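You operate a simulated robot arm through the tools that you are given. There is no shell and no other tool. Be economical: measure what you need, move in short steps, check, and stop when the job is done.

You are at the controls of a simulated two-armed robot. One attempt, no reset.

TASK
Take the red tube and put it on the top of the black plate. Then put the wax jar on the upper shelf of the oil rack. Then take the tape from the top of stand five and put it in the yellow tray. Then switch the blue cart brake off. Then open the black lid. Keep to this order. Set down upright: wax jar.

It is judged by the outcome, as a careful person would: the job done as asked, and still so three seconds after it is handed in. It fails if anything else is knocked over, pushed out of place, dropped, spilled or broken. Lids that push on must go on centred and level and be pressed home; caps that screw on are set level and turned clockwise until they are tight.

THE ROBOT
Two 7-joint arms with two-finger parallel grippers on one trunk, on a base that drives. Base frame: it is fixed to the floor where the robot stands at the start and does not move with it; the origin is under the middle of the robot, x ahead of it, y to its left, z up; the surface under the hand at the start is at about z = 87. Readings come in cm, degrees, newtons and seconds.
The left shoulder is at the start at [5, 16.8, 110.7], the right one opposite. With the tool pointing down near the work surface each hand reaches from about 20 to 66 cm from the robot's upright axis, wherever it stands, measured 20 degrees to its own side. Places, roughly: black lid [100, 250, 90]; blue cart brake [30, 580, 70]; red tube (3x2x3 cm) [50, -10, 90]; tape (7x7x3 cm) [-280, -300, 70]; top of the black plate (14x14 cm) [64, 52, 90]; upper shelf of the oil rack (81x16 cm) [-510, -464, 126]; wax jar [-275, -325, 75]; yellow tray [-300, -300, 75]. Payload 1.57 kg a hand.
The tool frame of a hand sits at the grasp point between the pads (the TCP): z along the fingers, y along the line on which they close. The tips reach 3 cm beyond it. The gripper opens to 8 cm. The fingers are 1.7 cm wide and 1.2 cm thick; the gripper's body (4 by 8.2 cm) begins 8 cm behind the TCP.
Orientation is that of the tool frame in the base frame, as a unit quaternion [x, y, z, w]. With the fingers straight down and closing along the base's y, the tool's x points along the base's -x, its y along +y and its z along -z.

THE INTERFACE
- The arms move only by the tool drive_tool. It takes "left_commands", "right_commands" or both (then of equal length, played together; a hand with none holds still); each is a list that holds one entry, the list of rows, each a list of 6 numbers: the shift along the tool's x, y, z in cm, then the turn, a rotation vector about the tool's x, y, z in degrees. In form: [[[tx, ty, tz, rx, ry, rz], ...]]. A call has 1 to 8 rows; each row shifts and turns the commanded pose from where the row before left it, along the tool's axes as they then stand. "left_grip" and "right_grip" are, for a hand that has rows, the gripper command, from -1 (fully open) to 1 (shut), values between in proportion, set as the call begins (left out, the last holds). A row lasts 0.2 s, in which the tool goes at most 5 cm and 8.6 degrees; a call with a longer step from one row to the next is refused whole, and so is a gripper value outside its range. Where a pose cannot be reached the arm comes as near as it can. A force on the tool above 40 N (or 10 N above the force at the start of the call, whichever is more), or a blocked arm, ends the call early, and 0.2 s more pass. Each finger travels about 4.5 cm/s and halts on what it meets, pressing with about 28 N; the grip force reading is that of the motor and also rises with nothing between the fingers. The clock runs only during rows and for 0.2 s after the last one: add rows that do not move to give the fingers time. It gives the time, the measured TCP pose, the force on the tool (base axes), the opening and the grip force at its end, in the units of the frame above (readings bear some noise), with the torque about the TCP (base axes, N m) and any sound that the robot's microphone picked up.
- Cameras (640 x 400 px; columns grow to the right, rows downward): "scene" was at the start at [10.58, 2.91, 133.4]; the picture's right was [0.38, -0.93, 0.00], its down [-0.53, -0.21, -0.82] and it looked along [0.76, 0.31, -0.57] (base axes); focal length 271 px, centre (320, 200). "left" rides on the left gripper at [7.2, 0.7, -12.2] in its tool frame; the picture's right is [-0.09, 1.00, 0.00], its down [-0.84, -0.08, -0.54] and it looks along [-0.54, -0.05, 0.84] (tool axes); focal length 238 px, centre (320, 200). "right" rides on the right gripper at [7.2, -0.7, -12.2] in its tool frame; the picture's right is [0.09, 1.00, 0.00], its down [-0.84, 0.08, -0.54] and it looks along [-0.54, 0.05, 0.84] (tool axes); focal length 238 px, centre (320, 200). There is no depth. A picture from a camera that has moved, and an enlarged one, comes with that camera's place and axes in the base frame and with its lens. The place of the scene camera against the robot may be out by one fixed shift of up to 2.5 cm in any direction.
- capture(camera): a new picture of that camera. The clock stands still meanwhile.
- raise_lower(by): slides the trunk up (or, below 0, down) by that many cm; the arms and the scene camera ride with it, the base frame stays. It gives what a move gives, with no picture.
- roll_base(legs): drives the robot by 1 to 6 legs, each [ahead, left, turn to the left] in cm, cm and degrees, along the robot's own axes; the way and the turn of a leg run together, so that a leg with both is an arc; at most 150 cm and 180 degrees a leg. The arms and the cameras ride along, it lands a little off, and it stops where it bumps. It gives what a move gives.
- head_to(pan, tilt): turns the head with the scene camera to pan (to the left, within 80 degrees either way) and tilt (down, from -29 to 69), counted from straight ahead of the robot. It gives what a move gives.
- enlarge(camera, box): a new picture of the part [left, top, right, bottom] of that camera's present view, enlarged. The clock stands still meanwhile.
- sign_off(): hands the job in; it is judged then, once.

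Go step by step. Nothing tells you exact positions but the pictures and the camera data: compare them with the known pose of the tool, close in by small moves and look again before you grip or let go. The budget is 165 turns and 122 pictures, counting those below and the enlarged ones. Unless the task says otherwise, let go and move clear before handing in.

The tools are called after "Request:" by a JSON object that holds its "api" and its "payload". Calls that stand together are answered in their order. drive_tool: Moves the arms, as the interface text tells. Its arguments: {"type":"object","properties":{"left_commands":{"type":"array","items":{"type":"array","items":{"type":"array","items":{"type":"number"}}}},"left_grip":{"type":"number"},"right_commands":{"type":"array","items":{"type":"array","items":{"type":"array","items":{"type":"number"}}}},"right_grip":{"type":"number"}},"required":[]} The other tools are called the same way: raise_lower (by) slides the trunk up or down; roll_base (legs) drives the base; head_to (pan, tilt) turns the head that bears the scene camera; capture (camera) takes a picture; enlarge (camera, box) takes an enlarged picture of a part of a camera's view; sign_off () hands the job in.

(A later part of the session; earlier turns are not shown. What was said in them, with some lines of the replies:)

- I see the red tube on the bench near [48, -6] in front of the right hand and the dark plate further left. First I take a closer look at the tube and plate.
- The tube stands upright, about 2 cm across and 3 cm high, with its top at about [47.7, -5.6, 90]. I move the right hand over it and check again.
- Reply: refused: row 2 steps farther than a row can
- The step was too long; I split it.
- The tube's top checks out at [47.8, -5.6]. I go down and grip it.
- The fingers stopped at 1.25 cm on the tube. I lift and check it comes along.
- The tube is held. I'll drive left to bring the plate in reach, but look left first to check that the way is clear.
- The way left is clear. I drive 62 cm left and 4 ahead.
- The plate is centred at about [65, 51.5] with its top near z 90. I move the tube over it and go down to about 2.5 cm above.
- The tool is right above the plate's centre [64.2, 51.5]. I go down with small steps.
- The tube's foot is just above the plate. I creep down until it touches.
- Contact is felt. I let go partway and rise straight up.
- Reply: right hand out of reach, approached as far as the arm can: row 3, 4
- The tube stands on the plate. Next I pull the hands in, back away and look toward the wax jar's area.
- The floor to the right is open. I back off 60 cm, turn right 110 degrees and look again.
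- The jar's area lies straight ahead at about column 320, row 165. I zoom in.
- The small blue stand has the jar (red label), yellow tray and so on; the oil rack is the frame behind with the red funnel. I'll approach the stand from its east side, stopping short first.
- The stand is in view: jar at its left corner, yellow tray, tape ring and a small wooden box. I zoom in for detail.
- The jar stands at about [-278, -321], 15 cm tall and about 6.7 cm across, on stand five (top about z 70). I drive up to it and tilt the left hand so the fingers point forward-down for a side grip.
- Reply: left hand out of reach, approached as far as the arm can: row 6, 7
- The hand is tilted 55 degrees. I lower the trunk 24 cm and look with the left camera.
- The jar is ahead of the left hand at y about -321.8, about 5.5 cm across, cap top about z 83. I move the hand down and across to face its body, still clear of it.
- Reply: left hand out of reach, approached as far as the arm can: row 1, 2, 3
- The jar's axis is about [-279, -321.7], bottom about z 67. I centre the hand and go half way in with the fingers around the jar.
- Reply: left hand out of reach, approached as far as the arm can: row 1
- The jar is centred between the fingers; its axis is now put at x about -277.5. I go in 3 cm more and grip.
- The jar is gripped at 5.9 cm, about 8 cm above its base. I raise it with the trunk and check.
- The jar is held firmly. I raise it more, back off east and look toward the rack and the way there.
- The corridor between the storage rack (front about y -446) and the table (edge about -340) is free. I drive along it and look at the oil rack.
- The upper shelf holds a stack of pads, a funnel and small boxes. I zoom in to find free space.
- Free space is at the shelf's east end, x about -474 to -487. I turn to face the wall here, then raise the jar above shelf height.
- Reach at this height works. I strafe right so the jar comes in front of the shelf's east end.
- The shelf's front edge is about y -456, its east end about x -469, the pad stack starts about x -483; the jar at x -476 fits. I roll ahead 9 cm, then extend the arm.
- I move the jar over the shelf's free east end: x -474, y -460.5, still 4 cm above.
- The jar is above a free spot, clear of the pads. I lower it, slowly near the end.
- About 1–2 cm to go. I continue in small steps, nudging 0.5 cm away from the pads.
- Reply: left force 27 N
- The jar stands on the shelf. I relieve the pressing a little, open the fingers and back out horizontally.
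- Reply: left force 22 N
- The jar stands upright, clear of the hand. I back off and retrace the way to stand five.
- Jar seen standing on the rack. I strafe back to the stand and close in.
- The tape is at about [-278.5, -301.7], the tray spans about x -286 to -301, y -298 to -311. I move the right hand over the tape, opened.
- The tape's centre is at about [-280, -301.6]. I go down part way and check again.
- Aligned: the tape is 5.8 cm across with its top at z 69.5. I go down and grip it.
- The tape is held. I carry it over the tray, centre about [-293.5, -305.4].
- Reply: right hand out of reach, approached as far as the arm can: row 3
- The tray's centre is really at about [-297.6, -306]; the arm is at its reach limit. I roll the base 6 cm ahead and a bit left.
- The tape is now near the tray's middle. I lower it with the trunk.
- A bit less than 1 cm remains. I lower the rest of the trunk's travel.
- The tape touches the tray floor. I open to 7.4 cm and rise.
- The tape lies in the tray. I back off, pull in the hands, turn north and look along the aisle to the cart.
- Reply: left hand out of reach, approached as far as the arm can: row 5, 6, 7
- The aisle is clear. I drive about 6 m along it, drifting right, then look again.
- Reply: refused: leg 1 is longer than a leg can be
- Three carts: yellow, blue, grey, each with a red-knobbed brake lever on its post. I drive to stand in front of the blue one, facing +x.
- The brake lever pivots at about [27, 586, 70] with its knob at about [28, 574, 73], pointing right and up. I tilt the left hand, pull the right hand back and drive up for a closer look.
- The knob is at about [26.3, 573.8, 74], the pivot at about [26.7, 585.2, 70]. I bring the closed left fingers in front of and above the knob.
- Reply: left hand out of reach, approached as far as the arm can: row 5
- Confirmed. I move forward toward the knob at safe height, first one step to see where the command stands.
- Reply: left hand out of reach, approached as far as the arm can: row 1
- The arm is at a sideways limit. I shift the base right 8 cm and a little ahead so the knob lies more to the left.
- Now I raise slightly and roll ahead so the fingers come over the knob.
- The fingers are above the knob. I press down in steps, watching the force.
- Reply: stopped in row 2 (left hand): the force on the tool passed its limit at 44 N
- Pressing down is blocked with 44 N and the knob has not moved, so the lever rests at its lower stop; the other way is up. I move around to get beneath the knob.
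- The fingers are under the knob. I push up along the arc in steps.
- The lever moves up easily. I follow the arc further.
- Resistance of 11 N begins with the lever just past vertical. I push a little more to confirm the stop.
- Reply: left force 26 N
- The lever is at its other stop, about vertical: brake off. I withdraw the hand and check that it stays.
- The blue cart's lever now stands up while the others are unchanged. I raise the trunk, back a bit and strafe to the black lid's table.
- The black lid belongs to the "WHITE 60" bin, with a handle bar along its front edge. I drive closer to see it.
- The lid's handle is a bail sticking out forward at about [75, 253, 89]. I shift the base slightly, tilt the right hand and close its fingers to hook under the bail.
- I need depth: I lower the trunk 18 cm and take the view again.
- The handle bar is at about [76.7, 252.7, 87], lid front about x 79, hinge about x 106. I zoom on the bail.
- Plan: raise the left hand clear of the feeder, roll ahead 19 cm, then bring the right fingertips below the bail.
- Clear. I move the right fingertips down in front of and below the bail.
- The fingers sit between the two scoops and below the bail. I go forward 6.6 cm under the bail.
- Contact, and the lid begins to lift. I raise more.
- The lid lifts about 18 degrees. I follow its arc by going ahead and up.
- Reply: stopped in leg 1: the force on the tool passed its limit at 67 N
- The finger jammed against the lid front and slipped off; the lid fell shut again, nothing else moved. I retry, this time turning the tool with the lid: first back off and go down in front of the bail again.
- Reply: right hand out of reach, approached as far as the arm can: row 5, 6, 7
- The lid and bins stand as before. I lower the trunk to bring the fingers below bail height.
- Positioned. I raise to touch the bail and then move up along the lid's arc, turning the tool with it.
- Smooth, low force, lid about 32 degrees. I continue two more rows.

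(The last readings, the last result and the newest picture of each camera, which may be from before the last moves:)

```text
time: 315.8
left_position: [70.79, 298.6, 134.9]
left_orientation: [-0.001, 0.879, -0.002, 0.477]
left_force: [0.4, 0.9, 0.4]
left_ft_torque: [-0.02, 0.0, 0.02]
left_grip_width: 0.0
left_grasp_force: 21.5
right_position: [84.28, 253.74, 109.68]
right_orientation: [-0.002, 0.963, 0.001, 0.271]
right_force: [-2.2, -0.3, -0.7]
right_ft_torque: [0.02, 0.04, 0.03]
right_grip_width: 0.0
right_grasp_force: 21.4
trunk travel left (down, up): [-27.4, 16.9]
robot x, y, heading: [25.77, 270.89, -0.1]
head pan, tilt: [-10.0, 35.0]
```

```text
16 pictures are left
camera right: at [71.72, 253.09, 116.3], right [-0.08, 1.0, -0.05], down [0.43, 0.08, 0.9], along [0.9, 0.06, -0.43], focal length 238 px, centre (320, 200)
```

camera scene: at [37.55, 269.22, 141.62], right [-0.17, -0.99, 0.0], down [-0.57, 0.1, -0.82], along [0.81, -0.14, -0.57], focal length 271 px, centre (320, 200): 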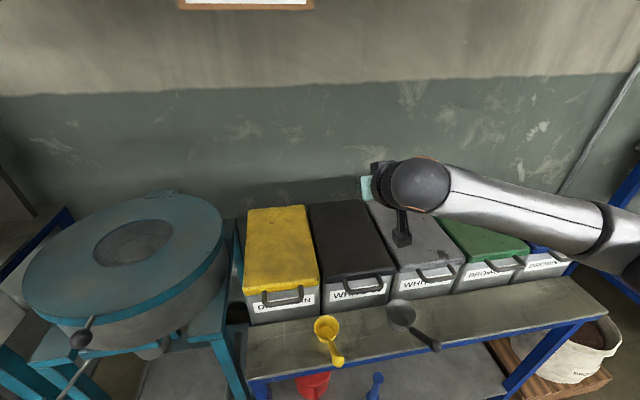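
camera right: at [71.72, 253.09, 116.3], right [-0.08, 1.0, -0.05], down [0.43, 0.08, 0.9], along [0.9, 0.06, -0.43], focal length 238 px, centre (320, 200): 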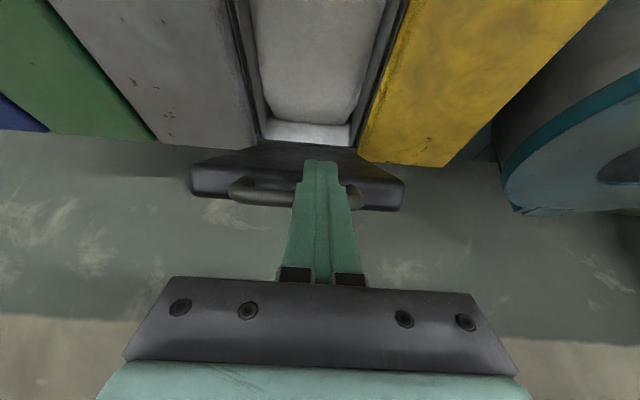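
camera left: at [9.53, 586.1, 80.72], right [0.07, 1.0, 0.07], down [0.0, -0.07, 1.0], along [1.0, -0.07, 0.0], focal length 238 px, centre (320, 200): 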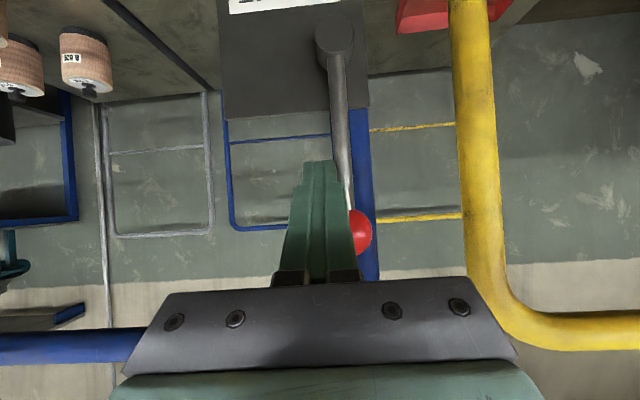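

Lid at about 48 degrees. The arm nears its reach, so I now alternate small base and trunk moves.

Request:
{"api": "roll_base", "payload": {"legs": [[2, 0, 0]]}}

Request:
{"api": "raise_lower", "payload": {"by": 1.8}}

Request:
{"api": "roll_base", "payload": {"legs": [[2.2, 0, 0]]}}

Request:
{"api": "raise_lower", "payload": {"by": 1.4}}

Request:
{"api": "capture", "payload": {"camera": "right"}}

```text
time: 316.5
left_position: [72.98, 298.69, 134.89]
left_orientation: [0.0, 0.879, -0.004, 0.476]
left_force: [0.3, 0.4, 0.7]
left_ft_torque: [-0.02, 0.02, 0.02]
left_grip_width: 0.01
left_grasp_force: 21.7
right_position: [86.21, 253.71, 109.69]
right_orientation: [-0.003, 0.962, 0.001, 0.272]
right_force: [0.6, 0.7, 0.4]
right_ft_torque: [0.01, -0.03, 0.02]
right_grip_width: 0.0
right_grasp_force: 21.2
trunk travel left (down, up): [-27.4, 16.9]
robot x, y, heading: [27.37, 271.11, 0.2]
head pan, tilt: [-10.0, 35.0]
```

```text
time: 317.2
left_position: [72.94, 298.75, 136.66]
left_orientation: [0.0, 0.879, -0.003, 0.477]
left_force: [0.2, 0.2, -0.7]
left_ft_torque: [0.02, 0.02, 0.01]
left_grip_width: 0.01
left_grasp_force: 21.1
right_position: [86.24, 253.74, 111.49]
right_orientation: [-0.002, 0.962, 0.001, 0.274]
right_force: [-1.7, 0.7, 0.7]
right_ft_torque: [-0.01, 0.09, 0.0]
right_grip_width: 0.0
right_grasp_force: 21.4
trunk travel left (down, up): [-29.2, 15.1]
robot x, y, heading: [27.14, 270.95, 0.2]
head pan, tilt: [-10.0, 35.0]
```

```text
time: 318.0
left_position: [75.05, 298.65, 136.71]
left_orientation: [0.0, 0.879, -0.003, 0.476]
left_force: [0.4, -1.0, 0.3]
left_ft_torque: [0.01, -0.03, -0.01]
left_grip_width: 0.0
left_grasp_force: 21.2
right_position: [88.51, 253.58, 111.5]
right_orientation: [0.0, 0.962, 0.001, 0.272]
right_force: [-2.3, -0.5, 1.3]
right_ft_torque: [-0.02, -0.02, -0.01]
right_grip_width: 0.01
right_grasp_force: 21.6
trunk travel left (down, up): [-29.2, 15.1]
robot x, y, heading: [29.47, 271.0, 0.2]
head pan, tilt: [-10.0, 35.0]
```

```text
time: 318.6
left_position: [75.09, 298.62, 138.19]
left_orientation: [-0.001, 0.879, -0.003, 0.477]
left_force: [-0.5, -0.3, -0.1]
left_ft_torque: [0.03, 0.01, 0.0]
left_grip_width: 0.04
left_grasp_force: 21.4
right_position: [88.35, 253.77, 112.96]
right_orientation: [-0.001, 0.962, 0.001, 0.273]
right_force: [-0.9, -0.1, -0.9]
right_ft_torque: [-0.01, -0.01, 0.01]
right_grip_width: 0.0
right_grasp_force: 21.2
trunk travel left (down, up): [-30.6, 13.7]
robot x, y, heading: [29.55, 271.51, 0.2]
head pan, tilt: [-10.0, 35.0]
```

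```text
15 pictures are left
camera right: at [75.87, 253.07, 119.53], right [-0.08, 1.0, -0.05], down [0.43, 0.08, 0.9], along [0.9, 0.05, -0.43], focal length 238 px, centre (320, 200)
```

right: 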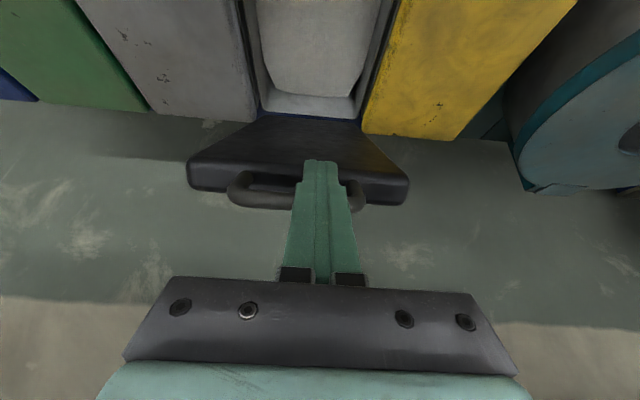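

Request:
{"api": "roll_base", "payload": {"legs": [[2.2, 0, 0]]}}

Request:
{"api": "raise_lower", "payload": {"by": 1.2}}

Request:
{"api": "drive_tool", "payload": {"right_commands": [[[-0.3, 0, 0.2, 0, 4, 0], [-0.3, 0, 0.2, 0, 4, 0], [0, 0, 0, 0, 0, 0]]]}}

Request:
{"api": "roll_base", "payload": {"legs": [[2.5, 0, 0]]}}

Request:
{"api": "capture", "payload": {"camera": "right"}}

```text
time: 319.4
left_position: [77.15, 298.59, 138.15]
left_orientation: [-0.001, 0.879, -0.003, 0.477]
left_force: [0.2, 0.2, 0.4]
left_ft_torque: [-0.02, -0.01, 0.02]
left_grip_width: 0.0
left_grasp_force: 21.2
right_position: [90.56, 253.69, 112.94]
right_orientation: [-0.001, 0.962, 0.001, 0.272]
right_force: [-0.6, 0.2, 0.7]
right_ft_torque: [-0.02, 0.0, -0.03]
right_grip_width: 0.0
right_grasp_force: 21.4
trunk travel left (down, up): [-30.6, 13.7]
robot x, y, heading: [32.03, 271.51, -0.2]
head pan, tilt: [-10.0, 35.0]
```

```text
time: 320.0
left_position: [77.2, 298.68, 139.35]
left_orientation: [0.0, 0.879, -0.003, 0.477]
left_force: [0.5, 0.1, -0.7]
left_ft_torque: [0.0, -0.02, 0.0]
left_grip_width: 0.0
left_grasp_force: 21.2
right_position: [90.64, 253.73, 114.18]
right_orientation: [-0.001, 0.962, 0.001, 0.273]
right_force: [-2.2, 0.0, 1.1]
right_ft_torque: [-0.03, 0.05, 0.03]
right_grip_width: 0.01
right_grasp_force: 20.8
trunk travel left (down, up): [-31.8, 12.5]
robot x, y, heading: [31.45, 270.92, 0.1]
head pan, tilt: [-10.0, 35.0]
```

```text
time: 320.8
left_position: [77.21, 298.55, 139.47]
left_orientation: [-0.001, 0.879, -0.002, 0.477]
left_force: [0.3, 0.9, 0.2]
left_ft_torque: [0.0, -0.05, 0.01]
left_grip_width: 0.02
left_grasp_force: 20.9
right_position: [91.4, 253.72, 113.94]
right_orientation: [-0.002, 0.979, 0.001, 0.205]
right_force: [-1.2, -0.7, 0.6]
right_ft_torque: [-0.02, 0.01, -0.01]
right_grip_width: 0.0
right_grasp_force: 20.8
trunk travel left (down, up): [-31.8, 12.5]
robot x, y, heading: [31.49, 270.96, 0.1]
head pan, tilt: [-10.0, 35.0]
```

```text
time: 321.6
left_position: [79.77, 298.67, 139.46]
left_orientation: [-0.001, 0.879, -0.003, 0.477]
left_force: [0.4, 0.0, 0.6]
left_ft_torque: [-0.01, 0.0, 0.0]
left_grip_width: 0.0
left_grasp_force: 21.3
right_position: [93.74, 253.83, 114.1]
right_orientation: [-0.002, 0.979, 0.001, 0.204]
right_force: [-0.2, -0.9, 0.2]
right_ft_torque: [-0.01, -0.02, -0.02]
right_grip_width: 0.01
right_grasp_force: 21.4
trunk travel left (down, up): [-31.8, 12.5]
robot x, y, heading: [34.16, 270.68, 0.0]
head pan, tilt: [-10.0, 35.0]
```

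```text
14 pictures are left
camera right: at [82.36, 253.08, 122.3], right [-0.09, 1.0, -0.03], down [0.55, 0.08, 0.83], along [0.83, 0.05, -0.55], focal length 238 px, centre (320, 200)
```

right: 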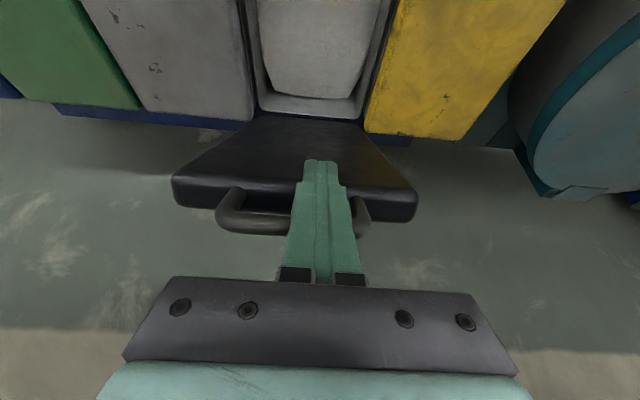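

The lid is near 70 degrees. I continue forward with the arm.

Request:
{"api": "drive_tool", "payload": {"right_commands": [[[-2.1, 0, 0.25, 0, 3, 0], [-2.1, 0, 0.35, 0, 3, 0], [0, 0, 0, 0, 0, 0]]]}}

Request:
{"api": "roll_base", "payload": {"legs": [[2.5, 0, 0]]}}

Request:
{"api": "capture", "payload": {"camera": "right"}}

```text
time: 322.4
left_position: [79.58, 298.75, 139.47]
left_orientation: [-0.001, 0.879, -0.002, 0.478]
left_force: [0.0, -0.3, -0.7]
left_ft_torque: [-0.01, -0.02, 0.01]
left_grip_width: 0.0
left_grasp_force: 21.3
right_position: [97.81, 253.74, 115.16]
right_orientation: [-0.003, 0.988, 0.001, 0.154]
right_force: [-0.6, 0.2, 0.7]
right_ft_torque: [0.01, 0.05, -0.01]
right_grip_width: 0.0
right_grasp_force: 20.6
trunk travel left (down, up): [-31.8, 12.5]
robot x, y, heading: [34.16, 270.99, -0.1]
head pan, tilt: [-10.0, 35.0]
```

```text
time: 323.2
left_position: [82.2, 298.78, 139.39]
left_orientation: [-0.001, 0.879, -0.002, 0.477]
left_force: [-0.4, -0.4, -0.3]
left_ft_torque: [-0.02, 0.0, -0.01]
left_grip_width: 0.02
left_grasp_force: 20.8
right_position: [100.45, 253.72, 114.89]
right_orientation: [-0.002, 0.988, 0.001, 0.153]
right_force: [-0.4, 0.0, 0.2]
right_ft_torque: [0.03, 0.02, 0.0]
right_grip_width: 0.0
right_grasp_force: 21.6
trunk travel left (down, up): [-31.8, 12.5]
robot x, y, heading: [36.72, 271.42, -0.1]
head pan, tilt: [-10.0, 35.0]
```

```text
13 pictures are left
camera right: at [89.9, 253.12, 124.54], right [-0.09, 1.0, -0.03], down [0.63, 0.08, 0.77], along [0.77, 0.05, -0.64], focal length 238 px, centre (320, 200)
```

right: 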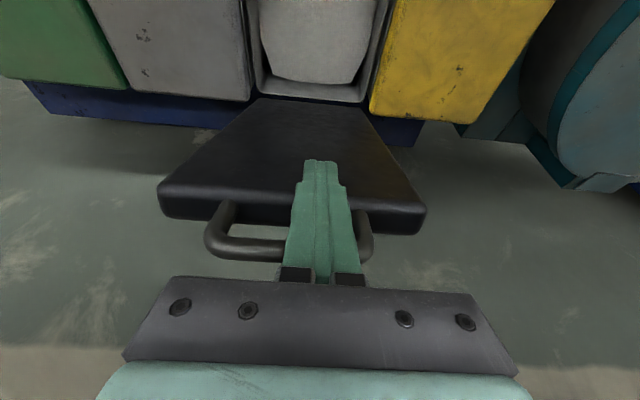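

Request:
{"api": "drive_tool", "payload": {"right_commands": [[[-2.1, 0, 0.4, 0, 2, 0], [-2.1, 0, 0.4, 0, 2, 0], [0, 0, 0, 0, 0, 0]]]}}

Request:
{"api": "roll_base", "payload": {"legs": [[2, 0, 0]]}}

Request:
{"api": "capture", "payload": {"camera": "scene"}}

```text
time: 324.0
left_position: [82.15, 298.67, 139.28]
left_orientation: [-0.001, 0.879, -0.003, 0.477]
left_force: [0.0, -0.2, 0.1]
left_ft_torque: [0.01, 0.02, 0.0]
left_grip_width: 0.01
left_grasp_force: 21.3
right_position: [100.85, 254.28, 115.44]
right_orientation: [-0.002, 0.992, 0.002, 0.128]
right_force: [0.1, -0.6, -1.2]
right_ft_torque: [0.01, -0.01, -0.03]
right_grip_width: 0.02
right_grasp_force: 20.9
right hand out of reach, approached as far as the arm can: row 1, 2
trunk travel left (down, up): [-31.8, 12.5]
robot x, y, heading: [36.82, 271.23, 0.1]
head pan, tilt: [-10.0, 35.0]
```

```text
time: 324.8
left_position: [84.16, 298.64, 139.43]
left_orientation: [-0.001, 0.879, -0.003, 0.476]
left_force: [0.5, 0.7, 0.0]
left_ft_torque: [0.02, 0.0, -0.01]
left_grip_width: 0.0
left_grasp_force: 21.2
right_position: [102.83, 254.36, 115.32]
right_orientation: [-0.002, 0.992, 0.001, 0.128]
right_force: [-1.5, 0.1, 0.7]
right_ft_torque: [-0.02, 0.09, -0.01]
right_grip_width: 0.0
right_grasp_force: 21.0
trunk travel left (down, up): [-31.8, 12.5]
robot x, y, heading: [38.35, 271.24, 0.1]
head pan, tilt: [-10.0, 35.0]
```

```text
12 pictures are left
camera scene: at [49.82, 269.24, 137.62], right [-0.17, -0.98, 0.0], down [-0.57, 0.1, -0.82], along [0.81, -0.14, -0.57], focal length 271 px, centre (320, 200)
```

scene: 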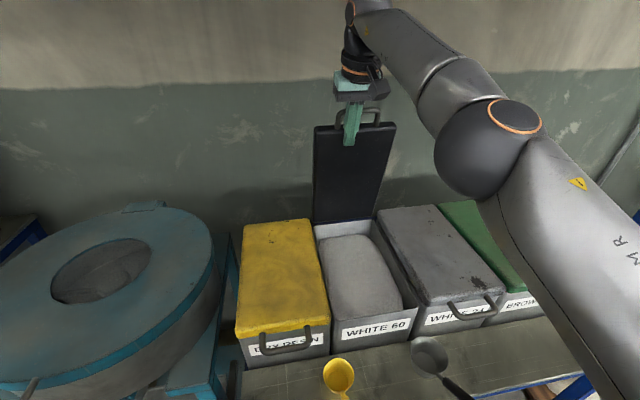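

The lid is nearly upright. I slide lower on its underside to get more angle per cm, then push further with the fingers tilted forward.

Request:
{"api": "raise_lower", "payload": {"by": -6}}

Request:
{"api": "drive_tool", "payload": {"right_commands": [[[-1, 0, 0.3, 0, -6, 0], [-1, 0, 0.5, 0, -6, 0], [-1, 0, 0.7, 0, -6, 0], [0, 0, 0, 0, 0, 0]]]}}

Request:
{"api": "capture", "payload": {"camera": "scene"}}

```text
time: 325.7
left_position: [83.92, 298.62, 133.72]
left_orientation: [-0.001, 0.879, -0.003, 0.477]
left_force: [0.0, -0.2, -0.8]
left_ft_torque: [-0.03, 0.06, -0.01]
left_grip_width: 0.0
left_grasp_force: 21.2
right_position: [102.78, 254.21, 111.35]
right_orientation: [-0.002, 0.99, 0.002, 0.141]
right_force: [-7.2, 0.7, 22.0]
right_ft_torque: [-0.18, 0.08, 0.01]
right_grip_width: 0.0
right_grasp_force: 20.9
trunk travel left (down, up): [-26.2, 18.1]
robot x, y, heading: [38.78, 270.97, -0.0]
head pan, tilt: [-10.0, 35.0]
stopped: the force on the tool passed its limit at 47 N (the readings are from after the stop); the commanded pose is now the measured one
```

```text
time: 326.7
left_position: [84.17, 298.55, 133.7]
left_orientation: [0.0, 0.879, -0.003, 0.477]
left_force: [0.3, 0.1, -0.6]
left_ft_torque: [0.01, 0.01, 0.02]
left_grip_width: 0.0
left_grasp_force: 21.2
right_position: [106.23, 254.22, 110.4]
right_orientation: [-0.001, 0.957, 0.001, 0.29]
right_force: [0.0, 0.1, 0.6]
right_ft_torque: [0.0, 0.02, 0.02]
right_grip_width: 0.0
right_grasp_force: 21.5
trunk travel left (down, up): [-26.2, 18.1]
robot x, y, heading: [38.73, 270.98, -0.3]
head pan, tilt: [-10.0, 35.0]
```

```text
11 pictures are left
camera scene: at [49.71, 269.23, 132.01], right [-0.17, -0.98, 0.0], down [-0.56, 0.1, -0.82], along [0.81, -0.14, -0.57], focal length 271 px, centre (320, 200)
```

scene: 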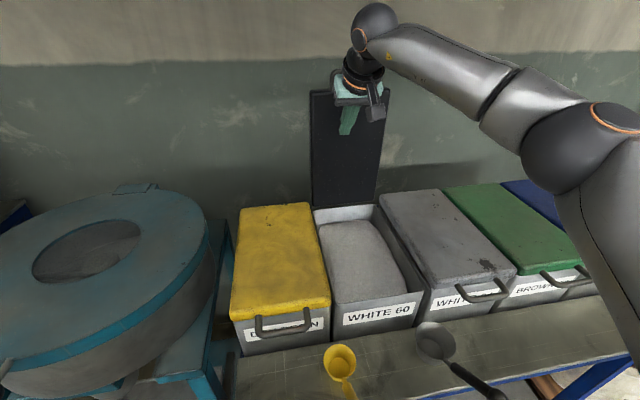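

The lid seems to have gone past upright and there is no force on the fingers. I check with the right camera.

Request:
{"api": "capture", "payload": {"camera": "right"}}

Request:
{"api": "enlarge", "payload": {"camera": "scene", "box": [260, 60, 440, 220]}}

```text
10 pictures are left
camera right: at [93.49, 253.6, 116.56], right [-0.08, 1.0, -0.05], down [0.39, 0.08, 0.92], along [0.92, 0.05, -0.4], focal length 238 px, centre (320, 200)
```

right: 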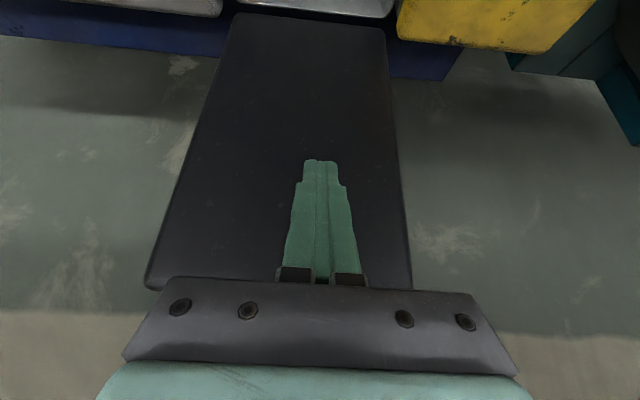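

```text
2.50 times, centred on (350, 140) of scene
camera zoom: at [49.71, 269.23, 132.01], right [-0.17, -0.98, 0.0], down [-0.56, 0.1, -0.82], along [0.81, -0.14, -0.57], focal length 677 px, centre (245, 350)
```

zoom: 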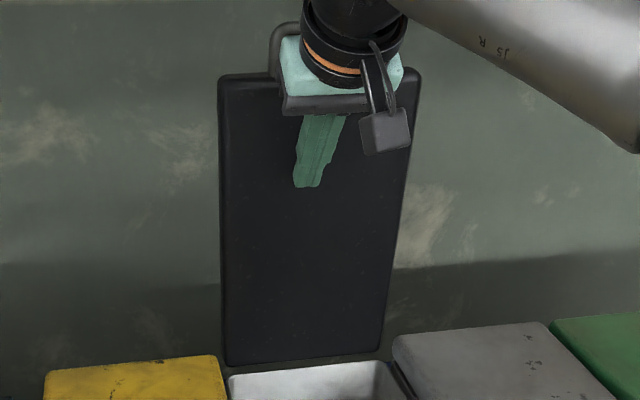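

I back the fingers off 3 cm and see whether the lid stays.

Request:
{"api": "drive_tool", "payload": {"right_commands": [[[2.5, 0, -1.67, 0, 0, 0], [0, 0, 0, 0, 0, 0], [0, 0, 0, 0, 0, 0], [0, 0, 0, 0, 0, 0]]]}}

Request:
{"api": "capture", "payload": {"camera": "right"}}

```text
time: 327.7
left_position: [84.13, 298.77, 133.81]
left_orientation: [-0.001, 0.879, -0.002, 0.478]
left_force: [-0.2, 0.9, -0.2]
left_ft_torque: [0.03, 0.02, -0.01]
left_grip_width: 0.01
left_grasp_force: 20.6
right_position: [103.29, 254.13, 110.56]
right_orientation: [-0.001, 0.957, 0.001, 0.29]
right_force: [0.4, -0.8, -0.2]
right_ft_torque: [0.01, 0.0, -0.03]
right_grip_width: 0.01
right_grasp_force: 20.8
trunk travel left (down, up): [-26.2, 18.1]
robot x, y, heading: [38.49, 271.07, -0.1]
head pan, tilt: [-10.0, 35.0]
```

```text
8 pictures are left
camera right: at [90.5, 253.56, 116.77], right [-0.08, 1.0, -0.05], down [0.4, 0.08, 0.92], along [0.92, 0.05, -0.4], focal length 238 px, centre (320, 200)
```

right: 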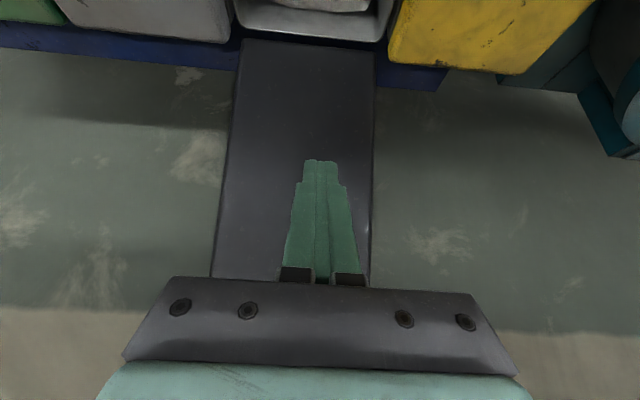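

The lid has tipped past upright and stays back by itself. I withdraw and take a final look.

Request:
{"api": "roll_base", "payload": {"legs": [[-60, 0, 0]]}}

Request:
{"api": "capture", "payload": {"camera": "scene"}}

```text
time: 331.0
left_position: [25.61, 298.67, 133.78]
left_orientation: [0.0, 0.879, -0.003, 0.478]
left_force: [-0.3, -0.4, -0.4]
left_ft_torque: [0.0, -0.01, 0.01]
left_grip_width: 0.0
left_grasp_force: 21.8
right_position: [44.79, 254.12, 110.71]
right_orientation: [-0.001, 0.957, 0.001, 0.29]
right_force: [0.5, 0.5, -0.4]
right_ft_torque: [-0.02, 0.03, 0.02]
right_grip_width: 0.0
right_grasp_force: 21.0
trunk travel left (down, up): [-26.2, 18.1]
robot x, y, heading: [-19.97, 271.05, 0.1]
head pan, tilt: [-10.0, 35.0]
```

```text
7 pictures are left
camera scene: at [-8.82, 269.21, 132.02], right [-0.17, -0.98, 0.0], down [-0.56, 0.1, -0.82], along [0.81, -0.14, -0.57], focal length 271 px, centre (320, 200)
```

scene: 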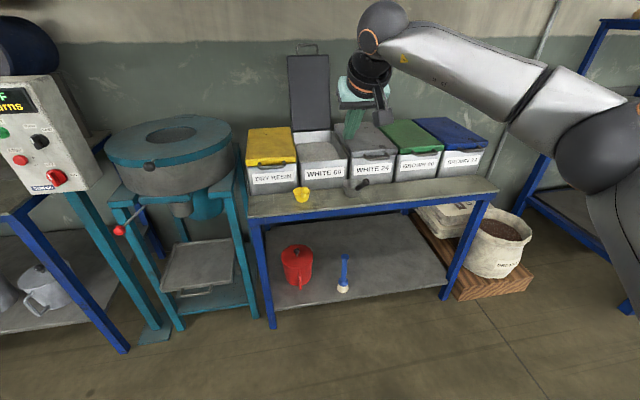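

The black lid stands open, the scoops and bins are in place, and both hands are clear. I hand the job in.

Request:
{"api": "sign_off", "payload": {}}

```text
The job is handed in.
```

All five steps were done in the order you gave, and the job is handed in.

- **Red tube:** it stands on the centre of the black plate.
- **Wax jar:** it stands upright at the east end of the oil rack's upper shelf, clear of the pads beside it.
- **Tape:** it lies in the yellow tray on stand five.
- **Blue cart brake:** the lever is pushed up to its other stop. The lever has no on/off markings. It was resting on its lower stop, so I took the upper stop as off.
- **Black lid:** it is open and rests back past upright by itself. On my first try the fingers slipped off the handle and the lid fell shut; the second try worked, and nothing else looked moved.
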